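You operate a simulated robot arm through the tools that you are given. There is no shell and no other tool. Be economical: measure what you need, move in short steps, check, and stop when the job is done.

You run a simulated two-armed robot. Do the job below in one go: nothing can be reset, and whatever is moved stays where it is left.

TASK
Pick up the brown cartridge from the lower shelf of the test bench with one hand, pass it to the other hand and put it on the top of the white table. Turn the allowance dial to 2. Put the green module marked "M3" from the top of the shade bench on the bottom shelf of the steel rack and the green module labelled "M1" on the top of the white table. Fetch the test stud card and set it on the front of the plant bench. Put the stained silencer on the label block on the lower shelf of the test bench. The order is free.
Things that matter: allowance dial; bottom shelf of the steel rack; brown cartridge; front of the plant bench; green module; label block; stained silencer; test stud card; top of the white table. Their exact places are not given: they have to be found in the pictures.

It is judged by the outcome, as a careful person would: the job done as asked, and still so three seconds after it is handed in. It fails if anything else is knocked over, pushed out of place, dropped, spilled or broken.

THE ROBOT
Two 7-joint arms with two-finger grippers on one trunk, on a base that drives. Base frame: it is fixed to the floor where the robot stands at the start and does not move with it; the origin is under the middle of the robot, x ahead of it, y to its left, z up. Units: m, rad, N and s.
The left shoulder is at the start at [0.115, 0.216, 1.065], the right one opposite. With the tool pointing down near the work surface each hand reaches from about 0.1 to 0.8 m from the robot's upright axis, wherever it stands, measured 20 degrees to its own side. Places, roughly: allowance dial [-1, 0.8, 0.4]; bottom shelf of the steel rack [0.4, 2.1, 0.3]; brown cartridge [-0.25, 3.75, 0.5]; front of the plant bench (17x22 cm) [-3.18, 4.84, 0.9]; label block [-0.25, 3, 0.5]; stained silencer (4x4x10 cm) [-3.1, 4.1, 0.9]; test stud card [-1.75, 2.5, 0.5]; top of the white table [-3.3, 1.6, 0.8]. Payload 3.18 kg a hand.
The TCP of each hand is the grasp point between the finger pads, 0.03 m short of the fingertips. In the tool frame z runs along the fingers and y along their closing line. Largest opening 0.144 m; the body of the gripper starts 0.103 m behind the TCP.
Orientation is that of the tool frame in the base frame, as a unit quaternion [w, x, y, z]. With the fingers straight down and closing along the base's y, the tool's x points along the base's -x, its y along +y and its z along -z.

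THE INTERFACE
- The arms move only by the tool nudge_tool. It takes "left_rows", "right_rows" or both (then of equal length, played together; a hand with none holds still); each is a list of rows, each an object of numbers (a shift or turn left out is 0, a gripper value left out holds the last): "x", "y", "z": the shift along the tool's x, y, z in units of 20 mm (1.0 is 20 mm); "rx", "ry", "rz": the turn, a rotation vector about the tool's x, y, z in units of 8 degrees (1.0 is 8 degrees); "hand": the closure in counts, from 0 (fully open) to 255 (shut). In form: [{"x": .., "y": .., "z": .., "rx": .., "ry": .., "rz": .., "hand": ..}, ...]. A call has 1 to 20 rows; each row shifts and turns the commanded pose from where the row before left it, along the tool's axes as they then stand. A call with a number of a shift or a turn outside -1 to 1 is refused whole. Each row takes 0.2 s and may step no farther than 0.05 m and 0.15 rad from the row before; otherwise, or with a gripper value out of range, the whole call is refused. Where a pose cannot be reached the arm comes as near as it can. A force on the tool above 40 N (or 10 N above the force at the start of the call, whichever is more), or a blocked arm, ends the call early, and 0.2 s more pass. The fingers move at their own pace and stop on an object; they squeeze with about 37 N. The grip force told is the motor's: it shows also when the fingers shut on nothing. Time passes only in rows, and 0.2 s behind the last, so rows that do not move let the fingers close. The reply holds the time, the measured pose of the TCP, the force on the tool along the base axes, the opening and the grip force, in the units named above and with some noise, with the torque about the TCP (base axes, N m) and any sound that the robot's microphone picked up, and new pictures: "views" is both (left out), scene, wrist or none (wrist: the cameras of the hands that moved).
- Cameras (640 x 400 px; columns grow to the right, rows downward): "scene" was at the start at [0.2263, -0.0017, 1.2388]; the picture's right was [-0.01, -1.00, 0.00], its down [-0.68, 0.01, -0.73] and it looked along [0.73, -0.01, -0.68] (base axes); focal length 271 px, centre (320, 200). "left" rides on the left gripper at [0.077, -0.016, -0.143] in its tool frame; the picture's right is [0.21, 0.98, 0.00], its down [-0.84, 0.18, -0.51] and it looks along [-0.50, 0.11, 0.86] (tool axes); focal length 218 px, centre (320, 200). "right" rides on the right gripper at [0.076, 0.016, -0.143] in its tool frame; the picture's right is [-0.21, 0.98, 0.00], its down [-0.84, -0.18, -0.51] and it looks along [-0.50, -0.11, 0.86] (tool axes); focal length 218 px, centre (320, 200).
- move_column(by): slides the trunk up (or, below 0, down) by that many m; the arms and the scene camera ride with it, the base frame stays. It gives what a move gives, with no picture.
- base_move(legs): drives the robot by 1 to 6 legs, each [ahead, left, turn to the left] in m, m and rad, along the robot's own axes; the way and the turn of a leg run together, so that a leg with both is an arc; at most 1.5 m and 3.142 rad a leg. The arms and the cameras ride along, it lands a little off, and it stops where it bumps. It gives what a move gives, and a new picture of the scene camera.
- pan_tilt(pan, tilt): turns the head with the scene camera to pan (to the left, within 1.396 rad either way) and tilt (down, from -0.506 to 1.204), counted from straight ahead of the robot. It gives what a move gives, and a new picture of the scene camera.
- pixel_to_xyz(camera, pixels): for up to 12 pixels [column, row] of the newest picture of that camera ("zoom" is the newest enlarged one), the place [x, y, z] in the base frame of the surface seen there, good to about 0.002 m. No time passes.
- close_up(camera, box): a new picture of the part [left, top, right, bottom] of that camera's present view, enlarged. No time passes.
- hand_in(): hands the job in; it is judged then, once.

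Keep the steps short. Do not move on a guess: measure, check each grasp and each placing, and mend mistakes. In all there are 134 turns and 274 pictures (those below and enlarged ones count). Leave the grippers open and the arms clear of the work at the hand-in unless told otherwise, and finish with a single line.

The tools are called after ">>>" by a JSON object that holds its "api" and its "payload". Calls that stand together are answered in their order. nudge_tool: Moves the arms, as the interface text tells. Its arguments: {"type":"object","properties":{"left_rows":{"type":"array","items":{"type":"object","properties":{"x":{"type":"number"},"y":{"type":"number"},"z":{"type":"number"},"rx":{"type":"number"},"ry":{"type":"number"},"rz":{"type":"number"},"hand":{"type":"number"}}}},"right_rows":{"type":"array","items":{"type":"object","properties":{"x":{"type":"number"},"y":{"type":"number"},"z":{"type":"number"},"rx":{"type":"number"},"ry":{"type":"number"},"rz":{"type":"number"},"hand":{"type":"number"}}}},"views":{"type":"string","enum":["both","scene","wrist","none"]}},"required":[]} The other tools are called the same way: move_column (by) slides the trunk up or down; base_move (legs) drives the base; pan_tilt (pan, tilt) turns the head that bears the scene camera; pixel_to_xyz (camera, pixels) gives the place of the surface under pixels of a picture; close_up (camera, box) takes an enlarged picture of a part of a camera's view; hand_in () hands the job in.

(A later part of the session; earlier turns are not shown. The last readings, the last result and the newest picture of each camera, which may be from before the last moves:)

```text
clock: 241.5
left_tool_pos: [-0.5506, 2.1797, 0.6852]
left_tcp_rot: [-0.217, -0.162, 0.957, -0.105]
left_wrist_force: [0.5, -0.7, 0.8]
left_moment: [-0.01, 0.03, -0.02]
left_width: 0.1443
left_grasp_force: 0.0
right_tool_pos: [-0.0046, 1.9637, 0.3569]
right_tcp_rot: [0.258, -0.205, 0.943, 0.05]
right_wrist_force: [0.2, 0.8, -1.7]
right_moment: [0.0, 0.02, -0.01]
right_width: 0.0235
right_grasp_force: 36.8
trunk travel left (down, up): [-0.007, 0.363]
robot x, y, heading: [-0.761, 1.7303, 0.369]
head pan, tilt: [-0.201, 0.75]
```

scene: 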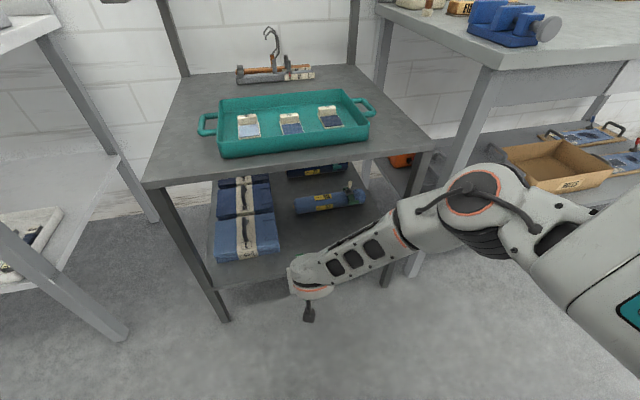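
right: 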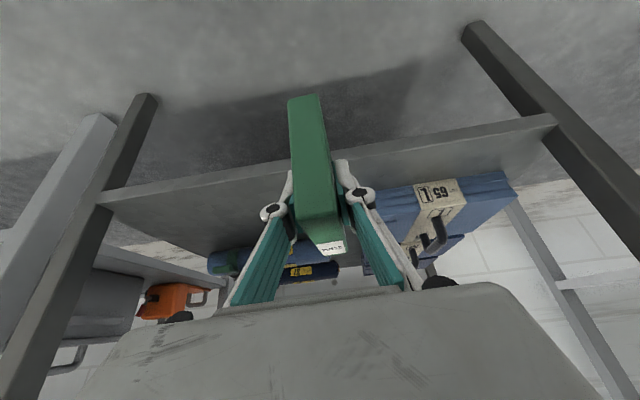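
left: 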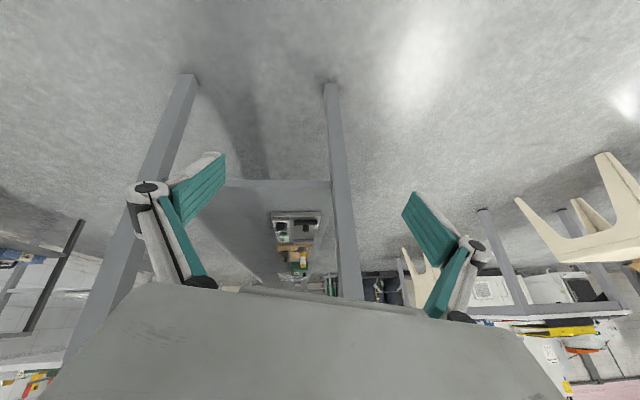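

The arm is now low and stretched. M3's base is ~3 cm above shelf level; drive in 0.16 m.

>>> {"api": "base_move", "payload": {"legs": [[0.165, -0.03, 0]]}}

>>> {"api": "nudge_tool", "payload": {"right_rows": [{"x": 0.26, "z": 0.42}, {"x": 0.26, "z": 0.42}, {}], "views": "both"}}

```text
clock: 243.0
left_tool_pos: [-0.3844, 2.2126, 0.685]
left_tcp_rot: [-0.217, -0.162, 0.957, -0.105]
left_wrist_force: [-0.3, 0.9, -0.1]
left_moment: [0.01, 0.03, -0.01]
left_width: 0.1442
left_grasp_force: 0.1
right_tool_pos: [0.16, 1.995, 0.3562]
right_tcp_rot: [0.257, -0.205, 0.943, 0.049]
right_wrist_force: [-0.3, 0.4, -1.6]
right_moment: [-0.02, 0.01, -0.02]
right_width: 0.0235
right_grasp_force: 37.4
trunk travel left (down, up): [-0.007, 0.363]
robot x, y, heading: [-0.5944, 1.762, 0.365]
head pan, tilt: [-0.201, 0.75]
```

scene: 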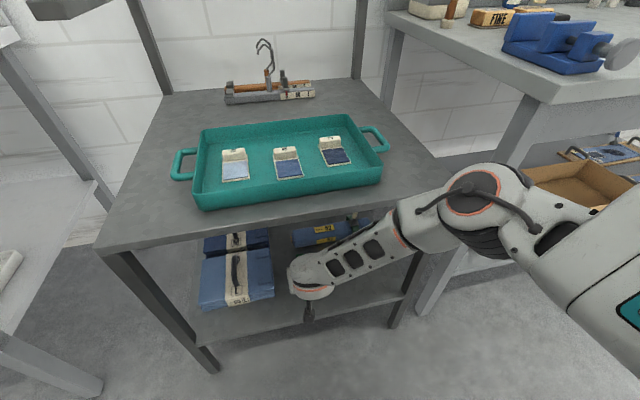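

```text
clock: 243.8
left_tool_pos: [-0.3845, 2.2119, 0.6846]
left_tcp_rot: [-0.217, -0.162, 0.957, -0.104]
left_wrist_force: [-0.2, -0.1, -0.1]
left_moment: [-0.01, -0.01, -0.01]
left_width: 0.1439
left_grasp_force: 0.1
right_tool_pos: [0.1596, 1.9949, 0.3369]
right_tcp_rot: [0.257, -0.205, 0.943, 0.05]
right_wrist_force: [0.0, -0.5, -2.2]
right_moment: [-0.03, 0.0, 0.01]
right_width: 0.0234
right_grasp_force: 37.1
trunk travel left (down, up): [-0.007, 0.363]
robot x, y, heading: [-0.5967, 1.7644, 0.366]
head pan, tilt: [-0.201, 0.75]
```

scene: 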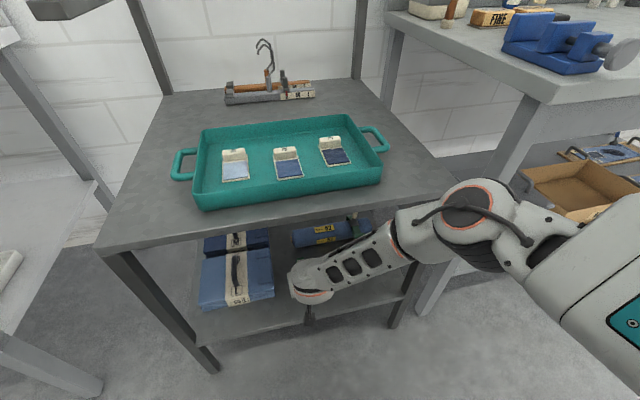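
right: 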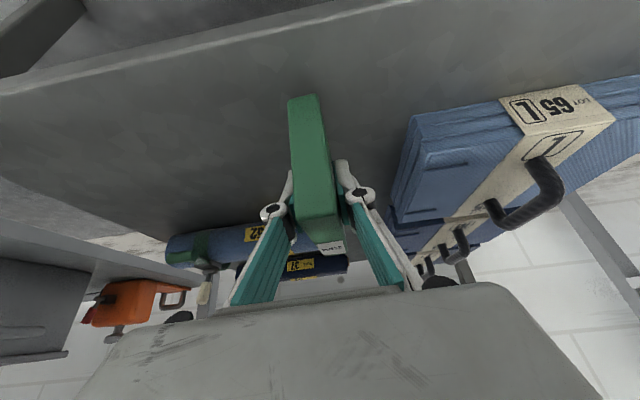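

M3 is over the shelf, base ~12 mm up. Lower in small steps until contact, then open slightly.

>>> {"api": "nudge_tool", "payload": {"right_rows": [{"x": 0.13, "z": 0.21}, {"x": 0.08, "z": 0.13}, {"x": 0.05, "z": 0.08}, {"x": 0.05, "z": 0.08}, {}], "views": "none"}}

>>> {"api": "nudge_tool", "payload": {"right_rows": [{"hand": 205}, {}, {"hand": 185}, {}], "views": "wrist"}}

```text
clock: 245.0
left_tool_pos: [-0.3862, 2.2112, 0.6849]
left_tcp_rot: [-0.217, -0.162, 0.957, -0.106]
left_wrist_force: [0.4, 0.3, -0.1]
left_moment: [-0.02, 0.03, 0.0]
left_width: 0.1438
left_grasp_force: 0.1
right_tool_pos: [0.1598, 1.9947, 0.3262]
right_tcp_rot: [0.258, -0.206, 0.943, 0.051]
right_wrist_force: [-1.5, 1.3, 7.1]
right_moment: [0.32, -0.31, 0.03]
right_width: 0.0234
right_grasp_force: 37.2
trunk travel left (down, up): [-0.007, 0.363]
robot x, y, heading: [-0.5939, 1.7628, 0.365]
head pan, tilt: [-0.201, 0.75]
```

```text
clock: 246.0
left_tool_pos: [-0.3855, 2.2126, 0.6854]
left_tcp_rot: [-0.218, -0.162, 0.957, -0.105]
left_wrist_force: [-0.4, 0.5, 0.1]
left_moment: [-0.03, 0.03, 0.0]
left_width: 0.1441
left_grasp_force: 0.0
right_tool_pos: [0.1604, 1.9937, 0.3246]
right_tcp_rot: [0.258, -0.205, 0.943, 0.05]
right_wrist_force: [0.3, -0.4, -0.7]
right_moment: [-0.01, -0.01, -0.03]
right_width: 0.0397
right_grasp_force: 0.0
trunk travel left (down, up): [-0.007, 0.363]
robot x, y, heading: [-0.5918, 1.7652, 0.368]
head pan, tilt: [-0.201, 0.75]
```

right: 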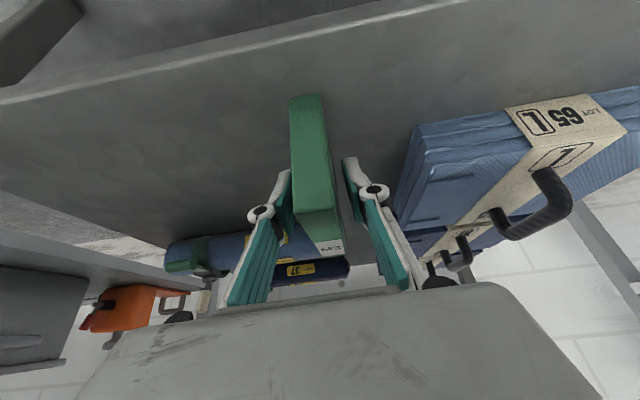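

M3 stands on the bottom shelf. Open wider and back straight out.

>>> {"api": "nudge_tool", "payload": {"right_rows": [{"hand": 150}, {}], "views": "none"}}

>>> {"api": "base_move", "payload": {"legs": [[-0.13, 0, 0]]}}

>>> {"api": "nudge_tool", "payload": {"right_rows": [{"x": 0.84, "z": -0.54}, {"x": 0.84, "z": -0.54}, {"x": 0.84, "z": -0.54}, {"x": 0.84, "z": -0.54}], "views": "both"}}

```text
clock: 246.6
left_tool_pos: [-0.3846, 2.2125, 0.6862]
left_tcp_rot: [-0.218, -0.162, 0.957, -0.104]
left_wrist_force: [0.2, -0.2, -0.6]
left_moment: [0.02, 0.01, 0.0]
left_width: 0.1436
left_grasp_force: 0.0
right_tool_pos: [0.1586, 1.9939, 0.3249]
right_tcp_rot: [0.257, -0.205, 0.943, 0.05]
right_wrist_force: [-0.8, -0.9, -0.6]
right_moment: [-0.01, -0.04, 0.0]
right_width: 0.0593
right_grasp_force: 0.0
trunk travel left (down, up): [-0.007, 0.363]
robot x, y, heading: [-0.5913, 1.7637, 0.373]
head pan, tilt: [-0.201, 0.75]
```

```text
clock: 247.8
left_tool_pos: [-0.5051, 2.1651, 0.6853]
left_tcp_rot: [-0.218, -0.161, 0.957, -0.104]
left_wrist_force: [-0.7, 0.3, 0.4]
left_moment: [0.01, -0.01, -0.04]
left_width: 0.144
left_grasp_force: 0.0
right_tool_pos: [0.0394, 1.9467, 0.326]
right_tcp_rot: [0.258, -0.204, 0.943, 0.049]
right_wrist_force: [0.5, -0.1, 1.0]
right_moment: [0.0, 0.0, 0.0]
right_width: 0.0591
right_grasp_force: 0.0
trunk travel left (down, up): [-0.007, 0.363]
robot x, y, heading: [-0.7133, 1.715, 0.368]
head pan, tilt: [-0.201, 0.75]
```

scene: 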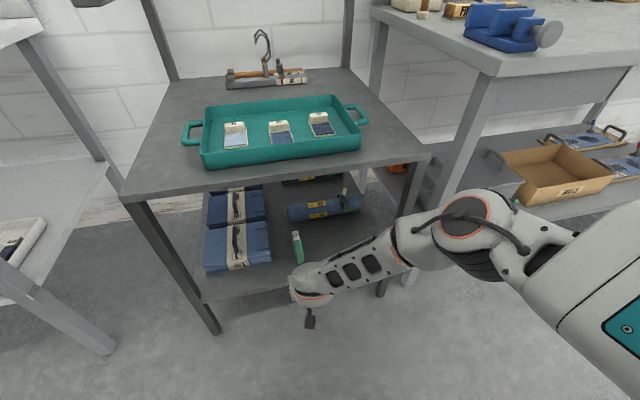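

```text
clock: 248.8
left_tool_pos: [-0.5053, 2.1653, 0.6858]
left_tcp_rot: [-0.218, -0.161, 0.957, -0.105]
left_wrist_force: [0.5, -0.4, 0.3]
left_moment: [-0.02, -0.01, 0.02]
left_width: 0.144
left_grasp_force: 0.0
right_tool_pos: [-0.0318, 1.9144, 0.3296]
right_tcp_rot: [0.258, -0.205, 0.943, 0.049]
right_wrist_force: [0.7, 0.4, 0.4]
right_moment: [0.01, 0.0, -0.02]
right_width: 0.0594
right_grasp_force: 0.0
trunk travel left (down, up): [-0.007, 0.363]
robot x, y, heading: [-0.71, 1.7153, 0.367]
head pan, tilt: [-0.201, 0.75]
```

scene: 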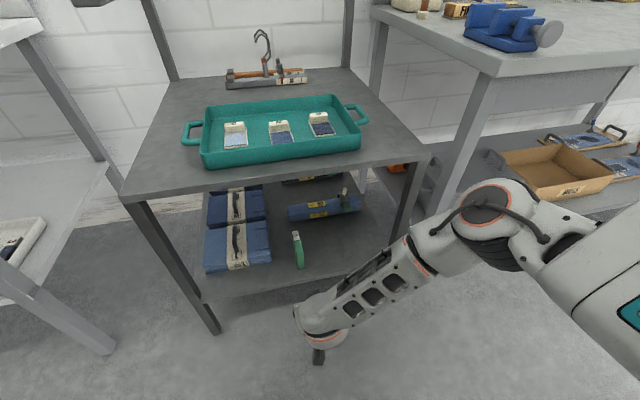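
right: 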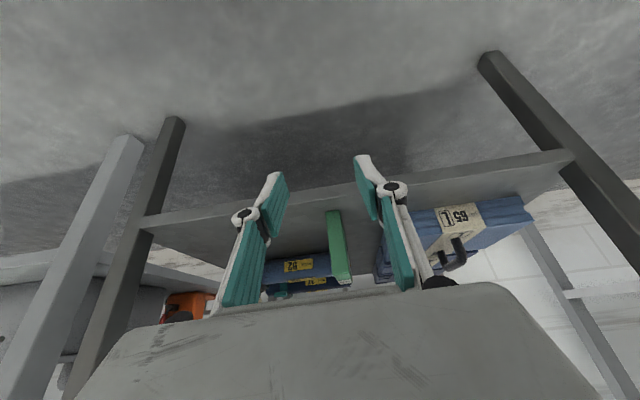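

M3 stands on the rack's bottom shelf. Next the brown cartridge: I tuck the right hand up a bit and drive left along the aisle to face the test bench.

>>> {"api": "nudge_tool", "payload": {"right_rows": [{"x": -0.52, "z": -0.85}, {"x": -0.52, "z": -0.85}, {"x": -0.52, "z": -0.85}, {"x": -0.52, "z": -0.85}, {"x": -0.52, "z": -0.85}, {"x": -0.52, "z": -0.85}, {"x": -0.52, "z": -0.85}, {"x": -0.52, "z": -0.85}, {"x": 0.84, "z": -0.54}, {"x": 0.84, "z": -0.54}, {"x": 0.84, "z": -0.54}], "views": "none"}}

>>> {"api": "base_move", "payload": {"legs": [[0.04, 0.6, 0], [-0.08, 1.0, 0]]}}

>>> {"api": "pan_tilt", "payload": {"pan": 0.1, "tilt": 0.6}}

```text
clock: 251.2
left_tool_pos: [-0.5046, 2.1649, 0.6852]
left_tcp_rot: [-0.219, -0.161, 0.957, -0.106]
left_wrist_force: [-0.6, 0.8, 1.1]
left_moment: [0.02, 0.0, 0.01]
left_width: 0.144
left_grasp_force: 0.2
right_tool_pos: [-0.0861, 1.893, 0.4903]
right_tcp_rot: [0.258, -0.204, 0.943, 0.05]
right_wrist_force: [-0.4, 0.0, -0.2]
right_moment: [0.02, -0.03, -0.02]
right_width: 0.0596
right_grasp_force: 0.1
trunk travel left (down, up): [-0.007, 0.363]
robot x, y, heading: [-0.7187, 1.7178, 0.365]
head pan, tilt: [-0.201, 0.75]
```

```text
clock: 265.7
left_tool_pos: [-1.1135, 3.6449, 0.6852]
left_tcp_rot: [-0.219, -0.16, 0.957, -0.104]
left_wrist_force: [1.3, -0.6, 0.1]
left_moment: [-0.01, -0.02, 0.03]
left_width: 0.144
left_grasp_force: 0.1
right_tool_pos: [-0.6957, 3.374, 0.4894]
right_tcp_rot: [0.257, -0.203, 0.943, 0.049]
right_wrist_force: [-1.0, 0.1, 0.8]
right_moment: [0.01, 0.02, 0.0]
right_width: 0.0593
right_grasp_force: 0.1
trunk travel left (down, up): [-0.007, 0.363]
robot x, y, heading: [-1.3238, 3.2024, 0.363]
head pan, tilt: [-0.201, 0.75]
```

scene: 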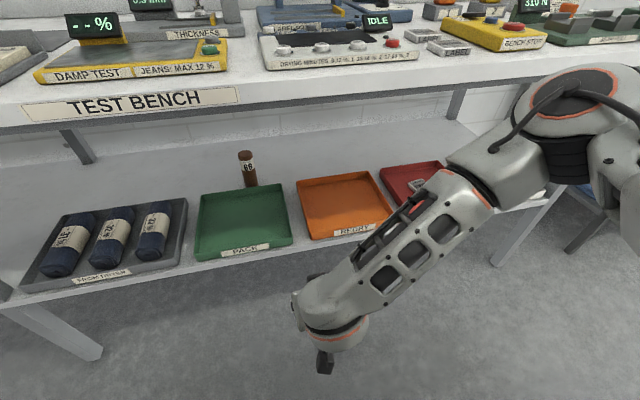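

```text
clock: 266.5
left_tool_pos: [-1.1133, 3.647, 0.6851]
left_tcp_rot: [-0.218, -0.159, 0.957, -0.104]
left_wrist_force: [0.5, 0.0, 0.7]
left_moment: [-0.02, 0.02, 0.02]
left_width: 0.1442
left_grasp_force: 0.0
right_tool_pos: [-0.6955, 3.3728, 0.4898]
right_tcp_rot: [0.257, -0.204, 0.943, 0.049]
right_wrist_force: [0.2, -0.2, 0.3]
right_moment: [-0.01, 0.01, 0.0]
right_width: 0.0595
right_grasp_force: 0.1
trunk travel left (down, up): [-0.007, 0.363]
robot x, y, heading: [-1.3221, 3.1994, 0.366]
head pan, tilt: [0.099, 0.6]
```

scene: 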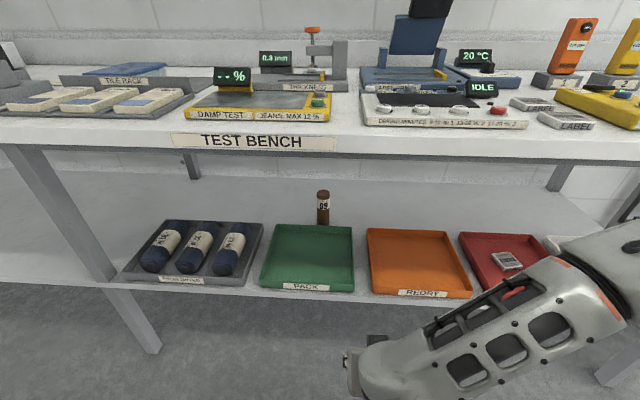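

I measure the cartridge at (323,205), the shelf, and the bench's top edge.

>>> {"api": "close_up", "payload": {"camera": "scene", "box": [270, 170, 380, 240]}}

>>> {"api": "pixel_to_xyz", "payload": {"camera": "scene", "pixels": [[323, 192], [323, 205], [323, 222], [318, 207], [329, 207], [310, 235], [355, 234], [270, 290], [365, 295], [300, 160], [250, 145], [505, 262]]}}

>>> {"api": "close_up", "payload": {"camera": "scene", "box": [450, 210, 640, 300]}}

```text
5.71 times, centred on (325, 205) of scene
```

zoom: 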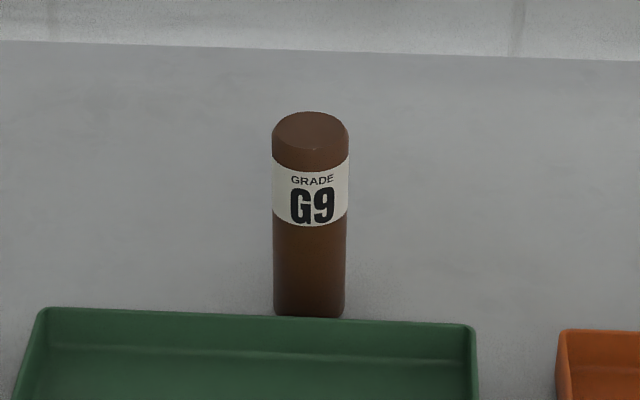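

```text
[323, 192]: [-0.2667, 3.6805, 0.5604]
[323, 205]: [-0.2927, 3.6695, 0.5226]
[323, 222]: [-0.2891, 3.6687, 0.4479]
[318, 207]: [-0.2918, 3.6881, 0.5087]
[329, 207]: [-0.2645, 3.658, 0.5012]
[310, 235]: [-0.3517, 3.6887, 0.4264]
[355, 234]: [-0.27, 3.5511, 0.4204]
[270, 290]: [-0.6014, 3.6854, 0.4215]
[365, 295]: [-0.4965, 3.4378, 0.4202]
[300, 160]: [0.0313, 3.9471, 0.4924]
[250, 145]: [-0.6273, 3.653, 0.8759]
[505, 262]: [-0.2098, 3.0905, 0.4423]
```

```text
3.37 times, centred on (545, 255) of scene
```

zoom: 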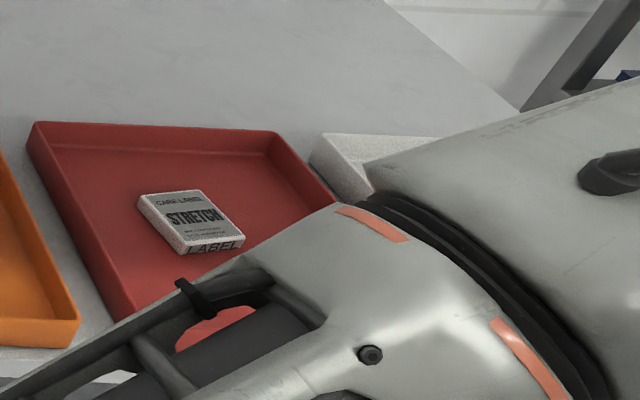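

The "CARE LABEL" block sits in the red tray at about (−0.21, 3.09). The cartridge stands at (−0.268, 3.679), Ø≈5 cm, 0.30 m behind the shelf edge, under the bench top. I pitch the right hand to ~30° below horizontal at z≈0.52.

>>> {"api": "nudge_tool", "payload": {"right_rows": [{"ry": -0.92, "hand": 60}, {"ry": -0.92}, {"ry": -0.92}, {"ry": -0.92}, {"x": -0.6, "z": -0.4}, {"x": -0.6, "z": -0.4}, {}], "views": "both"}}

```text
clock: 267.3
left_tool_pos: [-1.1116, 3.6457, 0.6852]
left_tcp_rot: [-0.218, -0.159, 0.957, -0.105]
left_wrist_force: [0.5, 0.2, -0.4]
left_moment: [0.04, 0.02, -0.05]
left_width: 0.1439
left_grasp_force: 0.1
right_tool_pos: [-0.6321, 3.3397, 0.5206]
right_tcp_rot: [0.412, -0.078, 0.907, 0.041]
right_wrist_force: [-0.5, 0.0, -0.4]
right_moment: [0.03, -0.03, -0.01]
right_width: 0.1101
right_grasp_force: 0.1
right hand out of reach, approached as far as the arm can: row 2, 3, 4
trunk travel left (down, up): [-0.007, 0.363]
robot x, y, heading: [-1.3253, 3.2001, 0.357]
head pan, tilt: [0.099, 0.6]
stopped in row 4 (right hand): the arm was blocked; the commanded pose is now the measured one
```

scene: 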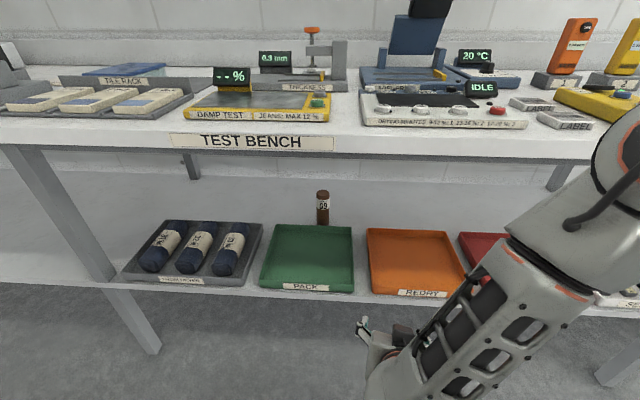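
right: 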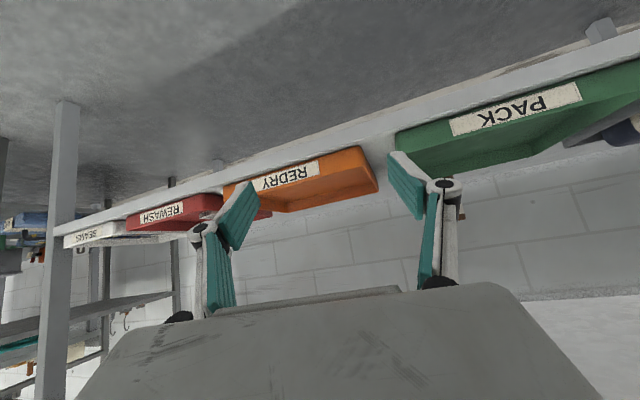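

The elbow limits the pitch here. I back off and stretch the hand forward while pitching it further.

>>> {"api": "base_move", "payload": {"legs": [[-0.15, 0.15, 0]]}}

>>> {"api": "nudge_tool", "payload": {"right_rows": [{"x": -0.66, "z": 0.75}, {"x": -0.66, "z": 0.75}, {"x": -0.66, "z": 0.75}, {"x": -0.66, "z": 0.75}, {"x": -0.66, "z": 0.75}, {"x": -0.66, "z": 0.75, "ry": -0.3}, {"x": -0.6, "z": 0.75, "ry": -0.3}, {"x": -0.6, "z": 0.75, "ry": -0.3}, {"x": -0.6, "z": 0.8, "ry": -0.3}, {"x": -0.5, "z": 0.8, "ry": -0.3}, {}], "views": "both"}}

```text
clock: 268.5
left_tool_pos: [-1.1781, 3.6843, 0.6849]
left_tcp_rot: [-0.217, -0.179, 0.954, -0.109]
left_wrist_force: [0.6, -0.5, -0.2]
left_moment: [0.03, 0.02, 0.01]
left_width: 0.1441
left_grasp_force: 0.0
right_tool_pos: [-0.6853, 3.3988, 0.5218]
right_tcp_rot: [0.412, -0.093, 0.905, 0.05]
right_wrist_force: [0.2, -0.5, 0.9]
right_moment: [0.02, -0.04, 0.01]
right_width: 0.1103
right_grasp_force: 0.1
trunk travel left (down, up): [-0.007, 0.363]
robot x, y, heading: [-1.3715, 3.2297, 0.404]
head pan, tilt: [0.099, 0.6]
stopped in leg 1: the robot was blocked; the commanded pose is now the measured one
```

scene: 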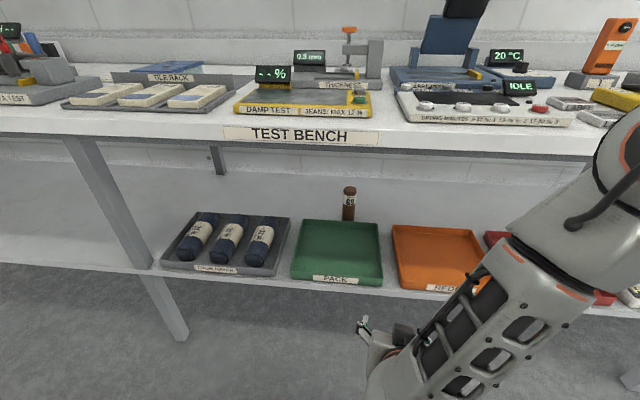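

```text
clock: 270.9
left_tool_pos: [-1.1788, 3.6855, 0.6859]
left_tcp_rot: [-0.216, -0.178, 0.954, -0.108]
left_wrist_force: [-0.4, -0.4, 1.0]
left_moment: [0.01, 0.0, -0.03]
left_width: 0.1441
left_grasp_force: 0.1
right_tool_pos: [-0.481, 3.4704, 0.5428]
right_tcp_rot: [0.501, -0.088, 0.859, 0.056]
right_wrist_force: [0.4, 0.3, 0.1]
right_moment: [-0.02, -0.02, -0.01]
right_width: 0.1102
right_grasp_force: 0.0
right hand out of reach, approached as far as the arm can: row 1, 8, 9, 10
trunk travel left (down, up): [-0.007, 0.363]
robot x, y, heading: [-1.3722, 3.2289, 0.401]
head pan, tilt: [0.099, 0.6]
```

scene: 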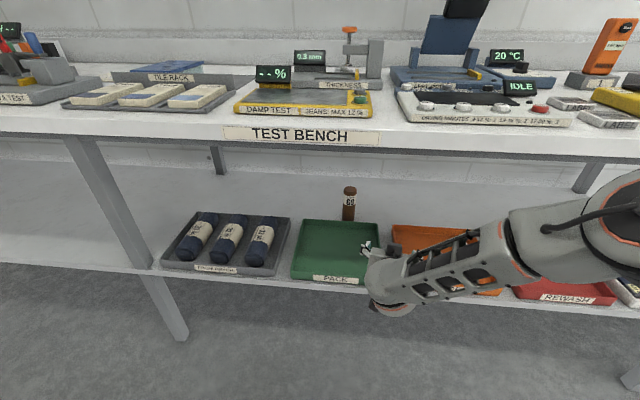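
right: 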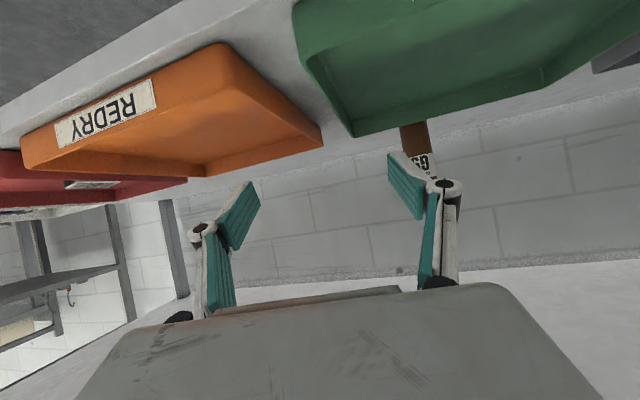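

Pitch is now 29° below horizontal. I lower 3 cm, slide the base left to line up, then drive forward short of the cartridge.

>>> {"api": "nudge_tool", "payload": {"right_rows": [{"x": 0.65, "z": 0.37}, {"x": 0.65, "z": 0.37}], "views": "none"}}

>>> {"api": "base_move", "payload": {"legs": [[0, 0.105, 0], [0.17, 0, 0]]}}

>>> {"api": "nudge_tool", "payload": {"right_rows": [{}], "views": "wrist"}}

```text
clock: 271.5
left_tool_pos: [-1.1786, 3.6849, 0.6859]
left_tcp_rot: [-0.216, -0.178, 0.954, -0.109]
left_wrist_force: [-0.6, 0.6, -0.1]
left_moment: [0.02, 0.01, -0.02]
left_width: 0.144
left_grasp_force: 0.1
right_tool_pos: [-0.4768, 3.4783, 0.5156]
right_tcp_rot: [0.5, -0.087, 0.86, 0.055]
right_wrist_force: [0.6, -0.6, 0.1]
right_moment: [-0.01, -0.01, -0.03]
right_width: 0.11
right_grasp_force: 0.1
right hand out of reach, approached as far as the arm can: row 1, 2
trunk travel left (down, up): [-0.007, 0.363]
robot x, y, heading: [-1.3735, 3.2271, 0.401]
head pan, tilt: [0.099, 0.6]
```

```text
clock: 274.2
left_tool_pos: [-1.0613, 3.847, 0.6853]
left_tcp_rot: [-0.216, -0.179, 0.953, -0.109]
left_wrist_force: [0.0, 0.9, 0.5]
left_moment: [-0.03, 0.04, 0.02]
left_width: 0.1439
left_grasp_force: 0.0
right_tool_pos: [-0.358, 3.6432, 0.515]
right_tcp_rot: [0.5, -0.089, 0.86, 0.056]
right_wrist_force: [-0.6, -0.4, -0.7]
right_moment: [0.0, -0.01, 0.02]
right_width: 0.1105
right_grasp_force: 0.0
trunk travel left (down, up): [-0.007, 0.363]
robot x, y, heading: [-1.2545, 3.3928, 0.407]
head pan, tilt: [0.099, 0.6]
```

scene: 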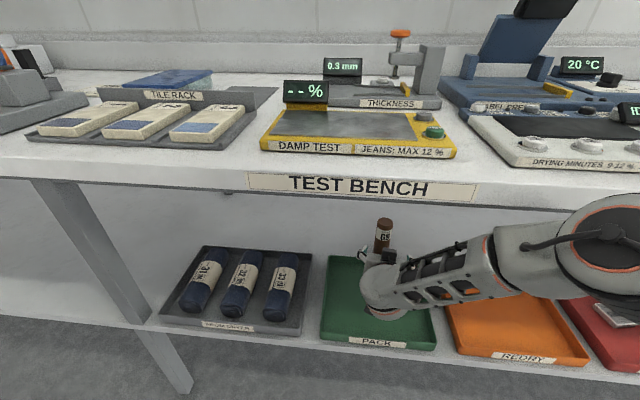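

```text
clock: 274.6
left_tool_pos: [-1.0612, 3.848, 0.6862]
left_tcp_rot: [-0.216, -0.179, 0.954, -0.109]
left_wrist_force: [0.2, 0.0, 0.2]
left_moment: [-0.02, -0.02, -0.01]
left_width: 0.1439
left_grasp_force: 0.0
right_tool_pos: [-0.3591, 3.6431, 0.515]
right_tcp_rot: [0.501, -0.088, 0.859, 0.056]
right_wrist_force: [0.3, 0.3, 0.5]
right_moment: [-0.01, 0.04, -0.02]
right_width: 0.1104
right_grasp_force: 0.1
trunk travel left (down, up): [-0.007, 0.363]
robot x, y, heading: [-1.2503, 3.392, 0.408]
head pan, tilt: [0.099, 0.6]
```

right: 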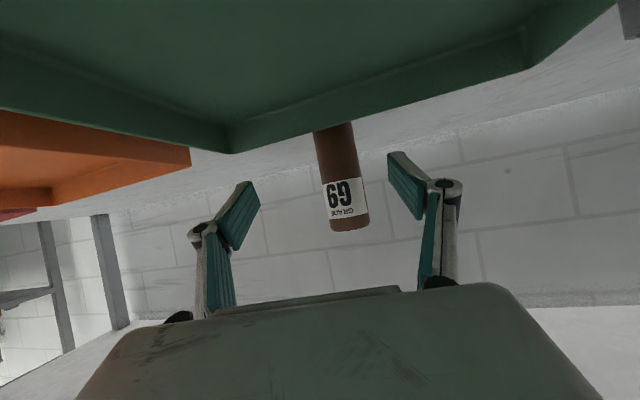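

The cartridge is between the fingers. Drive 0.095 m forward and close.

>>> {"api": "base_move", "payload": {"legs": [[0.095, 0, 0]]}}

>>> {"api": "nudge_tool", "payload": {"right_rows": [{"hand": 255}, {}, {}, {}], "views": "wrist"}}

```text
clock: 275.6
left_tool_pos: [-1.005, 3.8656, 0.6884]
left_tcp_rot: [-0.212, -0.172, 0.956, -0.107]
left_wrist_force: [-0.1, -0.1, -0.7]
left_moment: [0.01, 0.01, 0.05]
left_width: 0.1437
left_grasp_force: 0.0
right_tool_pos: [-0.3347, 3.6553, 0.4877]
right_tcp_rot: [0.48, -0.099, 0.87, 0.052]
right_wrist_force: [0.8, -0.4, 0.2]
right_moment: [-0.02, -0.02, 0.0]
right_width: 0.1102
right_grasp_force: 0.0
trunk travel left (down, up): [-0.007, 0.363]
robot x, y, heading: [-1.205, 3.4156, 0.386]
head pan, tilt: [0.099, 0.6]
stopped in leg 1: the robot was blocked; the commanded pose is now the measured one
```

scene: 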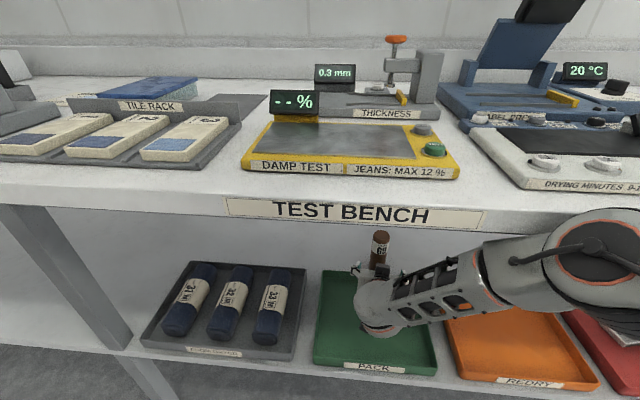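

```text
clock: 276.6
left_tool_pos: [-1.0053, 3.8659, 0.6887]
left_tcp_rot: [-0.214, -0.174, 0.955, -0.107]
left_wrist_force: [1.0, 0.3, 0.1]
left_moment: [0.02, 0.05, -0.02]
left_width: 0.1442
left_grasp_force: 0.1
right_tool_pos: [-0.3353, 3.6544, 0.4882]
right_tcp_rot: [0.48, -0.099, 0.87, 0.052]
right_wrist_force: [0.3, 0.0, -0.3]
right_moment: [0.0, 0.03, 0.0]
right_width: 0.0002
right_grasp_force: 30.7
trunk travel left (down, up): [-0.007, 0.363]
robot x, y, heading: [-1.2017, 3.4142, 0.391]
head pan, tilt: [0.099, 0.6]
```

right: 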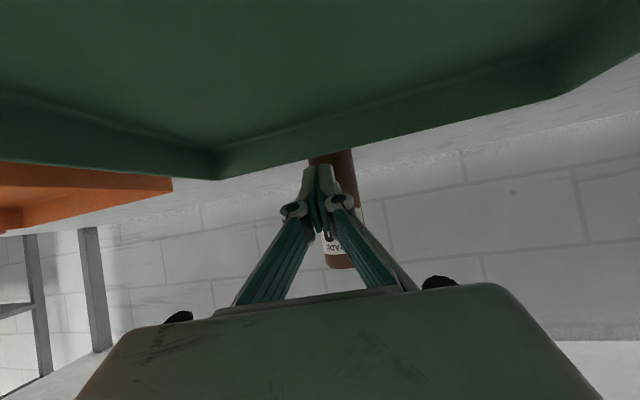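

The elbow met the bench's top edge and stopped the drive; the fingers closed on nothing. I open, back off 4 cm, and reach the rest with the arm.

>>> {"api": "nudge_tool", "payload": {"right_rows": [{"hand": 60}, {}, {}], "views": "none"}}

>>> {"api": "base_move", "payload": {"legs": [[-0.05, 0, 0]]}}

>>> {"api": "nudge_tool", "payload": {"right_rows": [{"x": -0.68, "y": 0.1, "z": 0.57}, {"x": -0.68, "y": 0.1, "z": 0.57}, {"x": -0.68, "y": 0.1, "z": 0.57}, {"x": -0.68, "y": 0.1, "z": 0.57}, {"x": -0.6, "y": 0.1, "z": 0.6}, {"x": -0.6, "y": 0.1, "z": 0.6}, {}], "views": "both"}}

```text
clock: 277.4
left_tool_pos: [-1.0052, 3.8663, 0.6883]
left_tcp_rot: [-0.213, -0.173, 0.956, -0.106]
left_wrist_force: [0.2, -1.0, -0.4]
left_moment: [0.01, 0.02, 0.02]
left_width: 0.1441
left_grasp_force: 0.1
right_tool_pos: [-0.3348, 3.6552, 0.4875]
right_tcp_rot: [0.48, -0.099, 0.87, 0.052]
right_wrist_force: [0.3, -0.3, -0.2]
right_moment: [0.02, -0.02, 0.0]
right_width: 0.11
right_grasp_force: 0.0
trunk travel left (down, up): [-0.007, 0.363]
robot x, y, heading: [-1.2042, 3.4155, 0.391]
head pan, tilt: [0.099, 0.6]
```

```text
clock: 278.3
left_tool_pos: [-1.0478, 3.8491, 0.686]
left_tcp_rot: [-0.215, -0.173, 0.955, -0.107]
left_wrist_force: [0.3, -0.7, 0.8]
left_moment: [0.0, -0.01, 0.01]
left_width: 0.144
left_grasp_force: 0.1
right_tool_pos: [-0.3749, 3.6388, 0.4839]
right_tcp_rot: [0.479, -0.098, 0.871, 0.051]
right_wrist_force: [0.0, -0.8, -0.2]
right_moment: [0.01, 0.03, 0.0]
right_width: 0.11
right_grasp_force: 0.1
trunk travel left (down, up): [-0.007, 0.363]
robot x, y, heading: [-1.2457, 3.3972, 0.389]
head pan, tilt: [0.099, 0.6]
```

scene: 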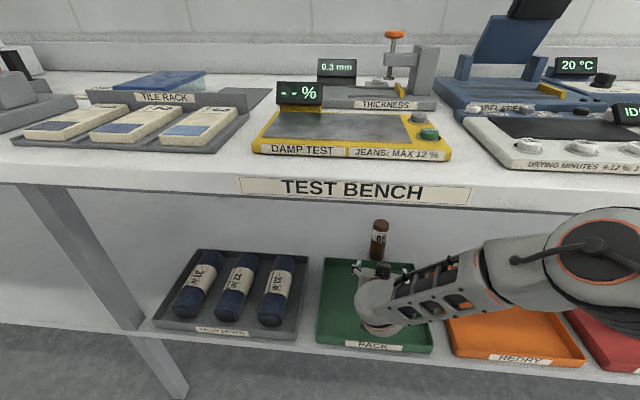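

```text
clock: 279.9
left_tool_pos: [-1.0484, 3.85, 0.6851]
left_tcp_rot: [-0.216, -0.173, 0.955, -0.107]
left_wrist_force: [0.4, 0.9, 0.6]
left_moment: [0.01, 0.01, -0.01]
left_width: 0.1441
left_grasp_force: 0.0
right_tool_pos: [-0.2797, 3.6729, 0.5115]
right_tcp_rot: [0.479, -0.099, 0.871, 0.052]
right_wrist_force: [-0.1, 0.5, -0.3]
right_moment: [-0.02, -0.02, 0.01]
right_width: 0.1102
right_grasp_force: 0.1
trunk travel left (down, up): [-0.007, 0.363]
robot x, y, heading: [-1.2453, 3.3994, 0.394]
head pan, tilt: [0.099, 0.6]
```

scene: 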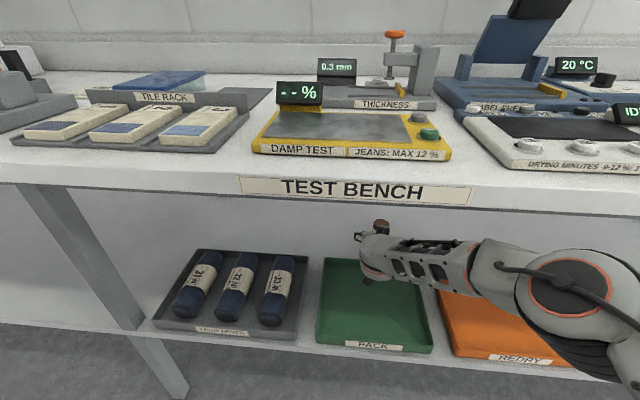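
right: 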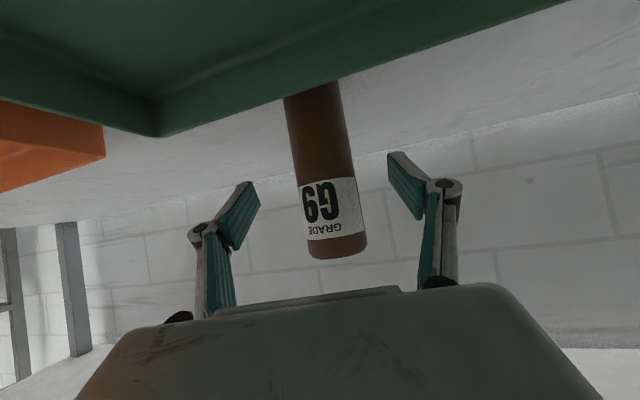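

The cartridge is well between the fingers. Close and lift 4 cm.

>>> {"api": "nudge_tool", "payload": {"right_rows": [{"hand": 255}, {}, {}, {}, {"x": -0.84, "z": -0.53}, {"x": -0.84, "z": -0.53}, {}], "views": "wrist"}}

```text
clock: 281.5
left_tool_pos: [-1.0476, 3.8491, 0.6851]
left_tcp_rot: [-0.216, -0.172, 0.955, -0.107]
left_wrist_force: [-0.5, -0.1, 0.2]
left_moment: [-0.02, 0.04, -0.03]
left_width: 0.144
left_grasp_force: 0.2
right_tool_pos: [-0.2791, 3.6737, 0.5519]
right_tcp_rot: [0.478, -0.099, 0.871, 0.052]
right_wrist_force: [0.1, 0.4, -2.8]
right_moment: [0.01, 0.03, 0.03]
right_width: 0.0455
right_grasp_force: 37.0
trunk travel left (down, up): [-0.007, 0.363]
robot x, y, heading: [-1.2467, 3.3953, 0.394]
head pan, tilt: [0.099, 0.6]
```

right: 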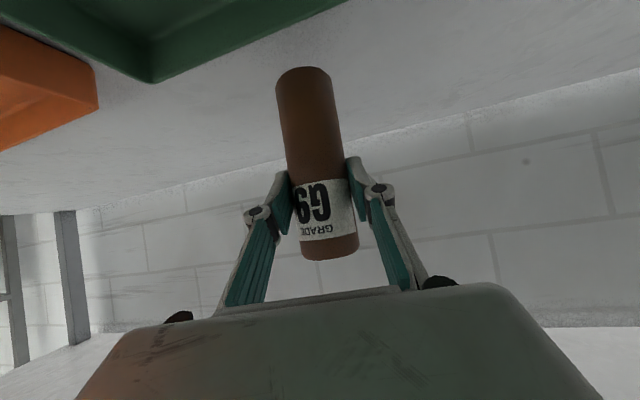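

The cartridge is held (45 mm). I back out 0.15 m and retract the arm clear of the bench.

>>> {"api": "base_move", "payload": {"legs": [[-0.15, 0, 0]]}}

>>> {"api": "nudge_tool", "payload": {"right_rows": [{"x": 0.5, "y": -0.19, "z": -0.83}, {"x": 0.5, "y": -0.19, "z": -0.83}, {"x": 0.5, "y": -0.19, "z": -0.83}, {"x": 0.5, "y": -0.19, "z": -0.83}, {"x": 0.5, "y": -0.19, "z": -0.83}, {"x": 0.5, "y": -0.19, "z": -0.83}, {"x": 0.5, "y": -0.19, "z": -0.83}, {"x": 0.5, "y": -0.19, "z": -0.83}, {"x": 0.5, "y": -0.19, "z": -0.83}, {"x": 0.5, "y": -0.19, "z": -0.83}, {"x": 0.5, "y": -0.19, "z": -0.83}, {"x": 0.5, "y": -0.19, "z": -0.83}, {"x": 0.5, "y": -0.19, "z": -0.83}], "views": "scene"}}

```text
clock: 282.9
left_tool_pos: [-1.1847, 3.7924, 0.6862]
left_tcp_rot: [-0.216, -0.175, 0.954, -0.108]
left_wrist_force: [-0.3, -0.2, 0.3]
left_moment: [-0.01, -0.03, -0.01]
left_width: 0.1442
left_grasp_force: 0.2
right_tool_pos: [-0.4182, 3.6192, 0.5528]
right_tcp_rot: [0.479, -0.1, 0.871, 0.053]
right_wrist_force: [0.7, 0.3, -1.6]
right_moment: [0.07, 0.04, -0.02]
right_width: 0.0456
right_grasp_force: 36.7
trunk travel left (down, up): [-0.007, 0.363]
robot x, y, heading: [-1.383, 3.3419, 0.392]
head pan, tilt: [0.099, 0.6]
```

scene: 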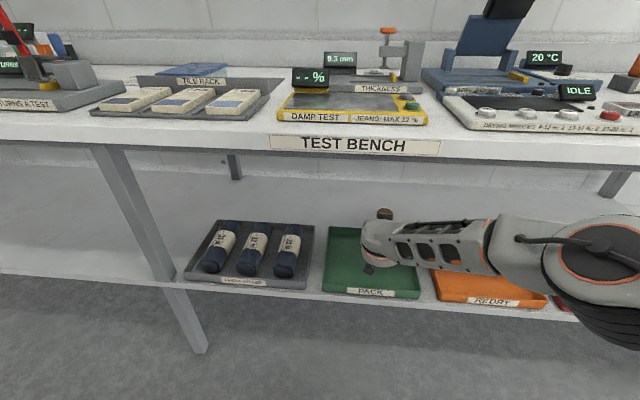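

```text
clock: 285.7
left_tool_pos: [-1.1835, 3.7938, 0.6859]
left_tcp_rot: [-0.217, -0.174, 0.955, -0.107]
left_wrist_force: [0.3, -0.4, -0.3]
left_moment: [0.01, 0.01, 0.0]
left_width: 0.144
left_grasp_force: 0.1
right_tool_pos: [-0.6421, 3.5291, 0.5729]
right_tcp_rot: [0.475, -0.088, 0.874, 0.04]
right_wrist_force: [-1.1, 0.4, -1.7]
right_moment: [-0.01, 0.01, -0.02]
right_width: 0.0456
right_grasp_force: 36.3
right hand out of reach, approached as far as the arm can: row 9, 10, 11, 12, 13
trunk travel left (down, up): [-0.007, 0.363]
robot x, y, heading: [-1.3809, 3.3416, 0.394]
head pan, tilt: [0.099, 0.6]
```

scene: 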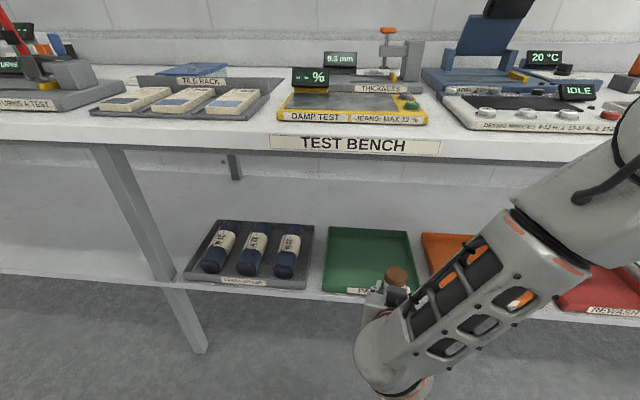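

Clear of the shelf. Raise the trunk, and straighten the left hand.

>>> {"api": "move_column", "payload": {"by": 0.33}}

>>> {"api": "nudge_tool", "payload": {"left_rows": [{"ry": -0.9}, {"ry": -0.9}, {"ry": -0.9}, {"ry": -0.75}, {"z": -1}, {"z": -1}, {}], "views": "none"}}

>>> {"api": "pan_tilt", "payload": {"pan": 0.0, "tilt": 0.85}}

```text
clock: 289.0
left_tool_pos: [-1.1837, 3.7935, 1.0133]
left_tcp_rot: [-0.217, -0.174, 0.955, -0.107]
left_wrist_force: [-0.1, 0.5, 0.0]
left_moment: [0.02, 0.01, -0.03]
left_width: 0.1439
left_grasp_force: 0.0
right_tool_pos: [-0.6503, 3.5437, 0.9085]
right_tcp_rot: [0.479, -0.1, 0.871, 0.053]
right_wrist_force: [0.4, -0.8, -2.4]
right_moment: [-0.04, 0.01, 0.02]
right_width: 0.0455
right_grasp_force: 37.0
trunk travel left (down, up): [-0.337, 0.033]
robot x, y, heading: [-1.3817, 3.3406, 0.396]
head pan, tilt: [0.099, 0.6]
```

```text
clock: 290.6
left_tool_pos: [-1.1866, 3.799, 1.0551]
left_tcp_rot: [0.018, -0.194, 0.979, -0.063]
left_wrist_force: [-0.2, 0.1, -0.6]
left_moment: [0.02, 0.02, -0.03]
left_width: 0.1439
left_grasp_force: 0.1
right_tool_pos: [-0.6515, 3.5436, 0.9092]
right_tcp_rot: [0.479, -0.1, 0.871, 0.053]
right_wrist_force: [-0.4, 1.1, -2.6]
right_moment: [-0.01, 0.07, -0.03]
right_width: 0.0458
right_grasp_force: 36.5
trunk travel left (down, up): [-0.337, 0.033]
robot x, y, heading: [-1.3852, 3.34, 0.391]
head pan, tilt: [0.099, 0.6]
```

```text
clock: 291.3
left_tool_pos: [-1.1875, 3.7995, 1.0543]
left_tcp_rot: [0.018, -0.195, 0.979, -0.062]
left_wrist_force: [-0.1, 0.4, 0.6]
left_moment: [-0.04, -0.01, -0.01]
left_width: 0.1439
left_grasp_force: 0.1
right_tool_pos: [-0.6516, 3.5434, 0.9084]
right_tcp_rot: [0.479, -0.101, 0.87, 0.053]
right_wrist_force: [0.3, 0.2, -1.8]
right_moment: [-0.02, 0.06, -0.01]
right_width: 0.0455
right_grasp_force: 36.4
trunk travel left (down, up): [-0.337, 0.033]
robot x, y, heading: [-1.3826, 3.3392, 0.39]
head pan, tilt: [0.0, 0.85]
```

scene: 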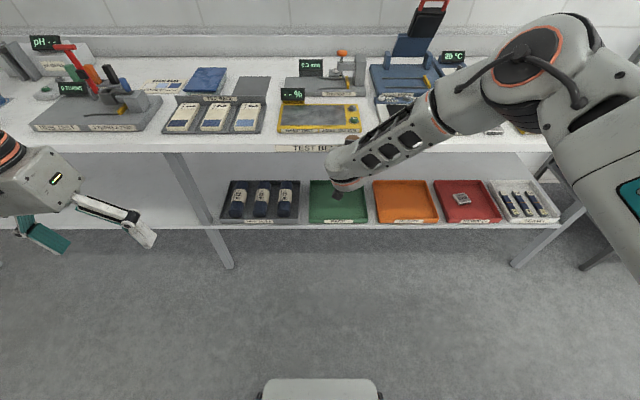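

I bring the cartridge 10 cm left and start moving the left hand over it.

>>> {"api": "nudge_tool", "payload": {"right_rows": [{"y": 1}, {"y": 1}, {"y": 1}, {"y": 1}, {"y": 1}, {}, {}, {}, {}, {}, {}, {}, {}, {}, {}, {}, {}, {}], "left_rows": [{"rx": -0.92}, {"x": -0.9, "y": -0.75}, {"x": -0.9, "y": -0.75}, {"x": -0.9, "y": -0.75}, {"x": -0.9, "y": -0.75}, {"x": -0.9, "y": -0.75}, {"x": -0.9, "y": -0.75}, {"x": -0.9, "y": -0.75}, {"x": -0.9, "y": -0.75}, {"x": -0.9, "y": -0.75}, {"x": -0.9, "y": -0.75}, {"x": -0.9, "y": -0.75}, {"x": -0.9, "y": -0.75}, {"x": -0.9, "y": -0.75}, {"x": -0.9, "y": -0.75}, {"x": -0.9, "y": -0.75}, {"x": -0.9, "y": -0.75}, {}], "views": "both"}}

```text
clock: 295.1
left_tool_pos: [-0.8288, 3.6864, 1.0587]
left_tcp_rot: [0.005, -0.195, 0.981, 0.0]
left_wrist_force: [-0.5, -0.3, -0.3]
left_moment: [-0.01, 0.0, -0.02]
left_width: 0.1442
left_grasp_force: 0.0
right_tool_pos: [-0.673, 3.6416, 0.908]
right_tcp_rot: [0.479, -0.1, 0.87, 0.052]
right_wrist_force: [0.1, -0.3, -1.9]
right_moment: [0.0, 0.02, 0.01]
right_width: 0.0454
right_grasp_force: 37.1
trunk travel left (down, up): [-0.337, 0.033]
robot x, y, heading: [-1.3837, 3.3408, 0.395]
head pan, tilt: [0.0, 0.85]
```

scene: 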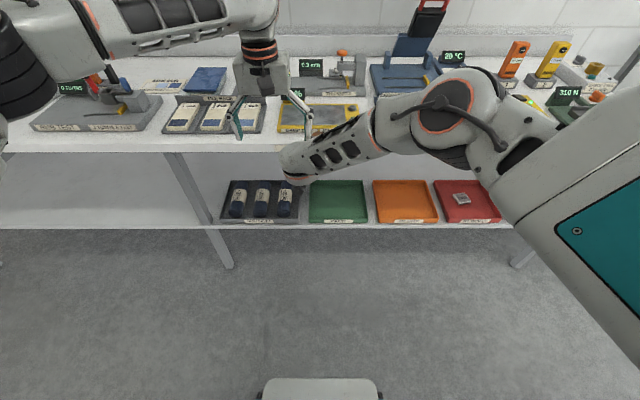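
right: 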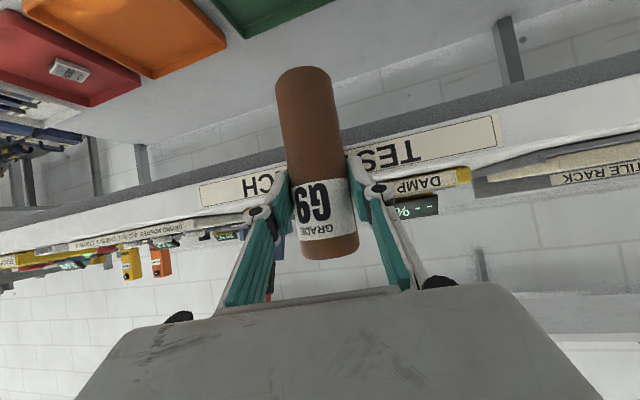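
left: 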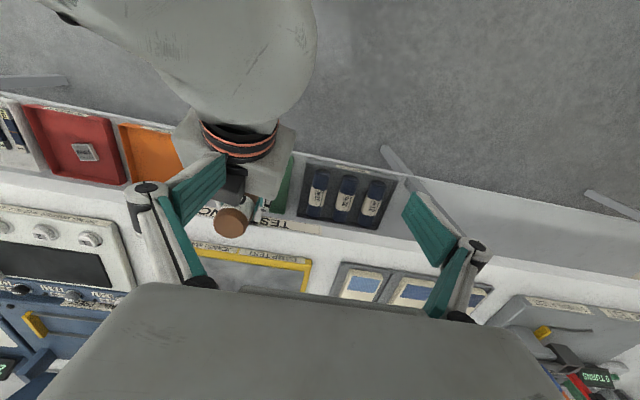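

>>> {"api": "pixel_to_xyz", "payload": {"camera": "left", "pixels": [[232, 218], [222, 220], [244, 222], [232, 208], [232, 232]]}}

```text
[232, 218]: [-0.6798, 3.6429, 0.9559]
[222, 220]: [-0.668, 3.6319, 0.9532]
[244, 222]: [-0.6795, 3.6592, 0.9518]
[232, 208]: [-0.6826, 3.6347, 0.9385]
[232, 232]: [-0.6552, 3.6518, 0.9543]
```

The cartridge top centre is (−0.667, 3.648, 0.955). I raise the left hand 6 cm first to clear the right wrist, then move over it.

>>> {"api": "nudge_tool", "payload": {"left_rows": [{"z": -1}, {"z": -1}, {"z": -1}, {"x": -0.845, "y": -0.607}, {"x": -0.845, "y": -0.607}, {"x": -0.845, "y": -0.607}, {"x": -0.845, "y": -0.607}, {"x": -0.845, "y": -0.607}, {"x": -0.845, "y": -0.607}, {"x": -0.845, "y": -0.607}, {"x": -0.845, "y": -0.607, "hand": 90}, {}], "views": "both"}}

>>> {"api": "pixel_to_xyz", "payload": {"camera": "left", "pixels": [[320, 170], [320, 150], [310, 160], [330, 160], [320, 185]]}}

```text
clock: 297.7
left_tool_pos: [-0.7492, 3.6676, 1.1196]
left_tcp_rot: [0.006, -0.196, 0.981, 0.0]
left_wrist_force: [-0.2, -1.0, -0.3]
left_moment: [-0.03, -0.03, 0.0]
left_width: 0.0931
left_grasp_force: 0.0
left hand out of reach, approached as far as the arm can: row 8, 9, 10, 11
right_tool_pos: [-0.6729, 3.6408, 0.9078]
right_tcp_rot: [0.479, -0.099, 0.871, 0.052]
right_wrist_force: [-0.5, 0.1, -1.9]
right_moment: [0.02, 0.0, 0.02]
right_width: 0.0455
right_grasp_force: 37.0
trunk travel left (down, up): [-0.337, 0.033]
robot x, y, heading: [-1.3798, 3.3393, 0.393]
head pan, tilt: [0.0, 0.85]
```

scene: 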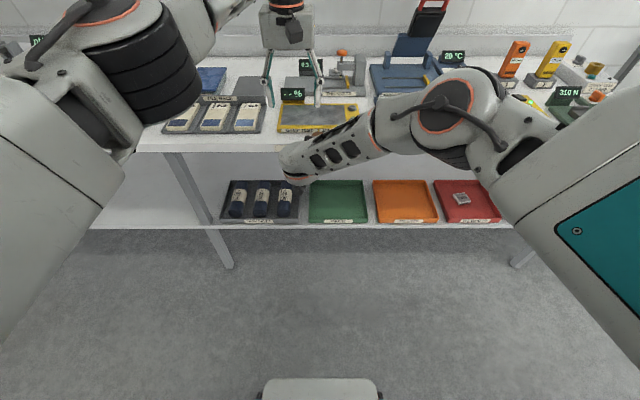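
left: 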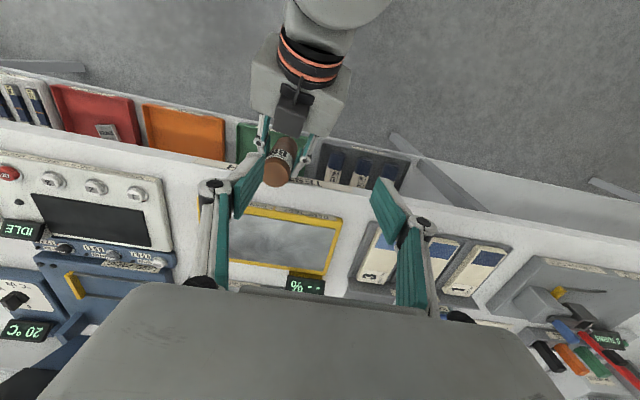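

```text
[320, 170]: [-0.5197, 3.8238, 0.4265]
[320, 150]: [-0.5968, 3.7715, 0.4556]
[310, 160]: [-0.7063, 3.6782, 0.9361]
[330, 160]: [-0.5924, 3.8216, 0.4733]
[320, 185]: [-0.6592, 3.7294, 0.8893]
```

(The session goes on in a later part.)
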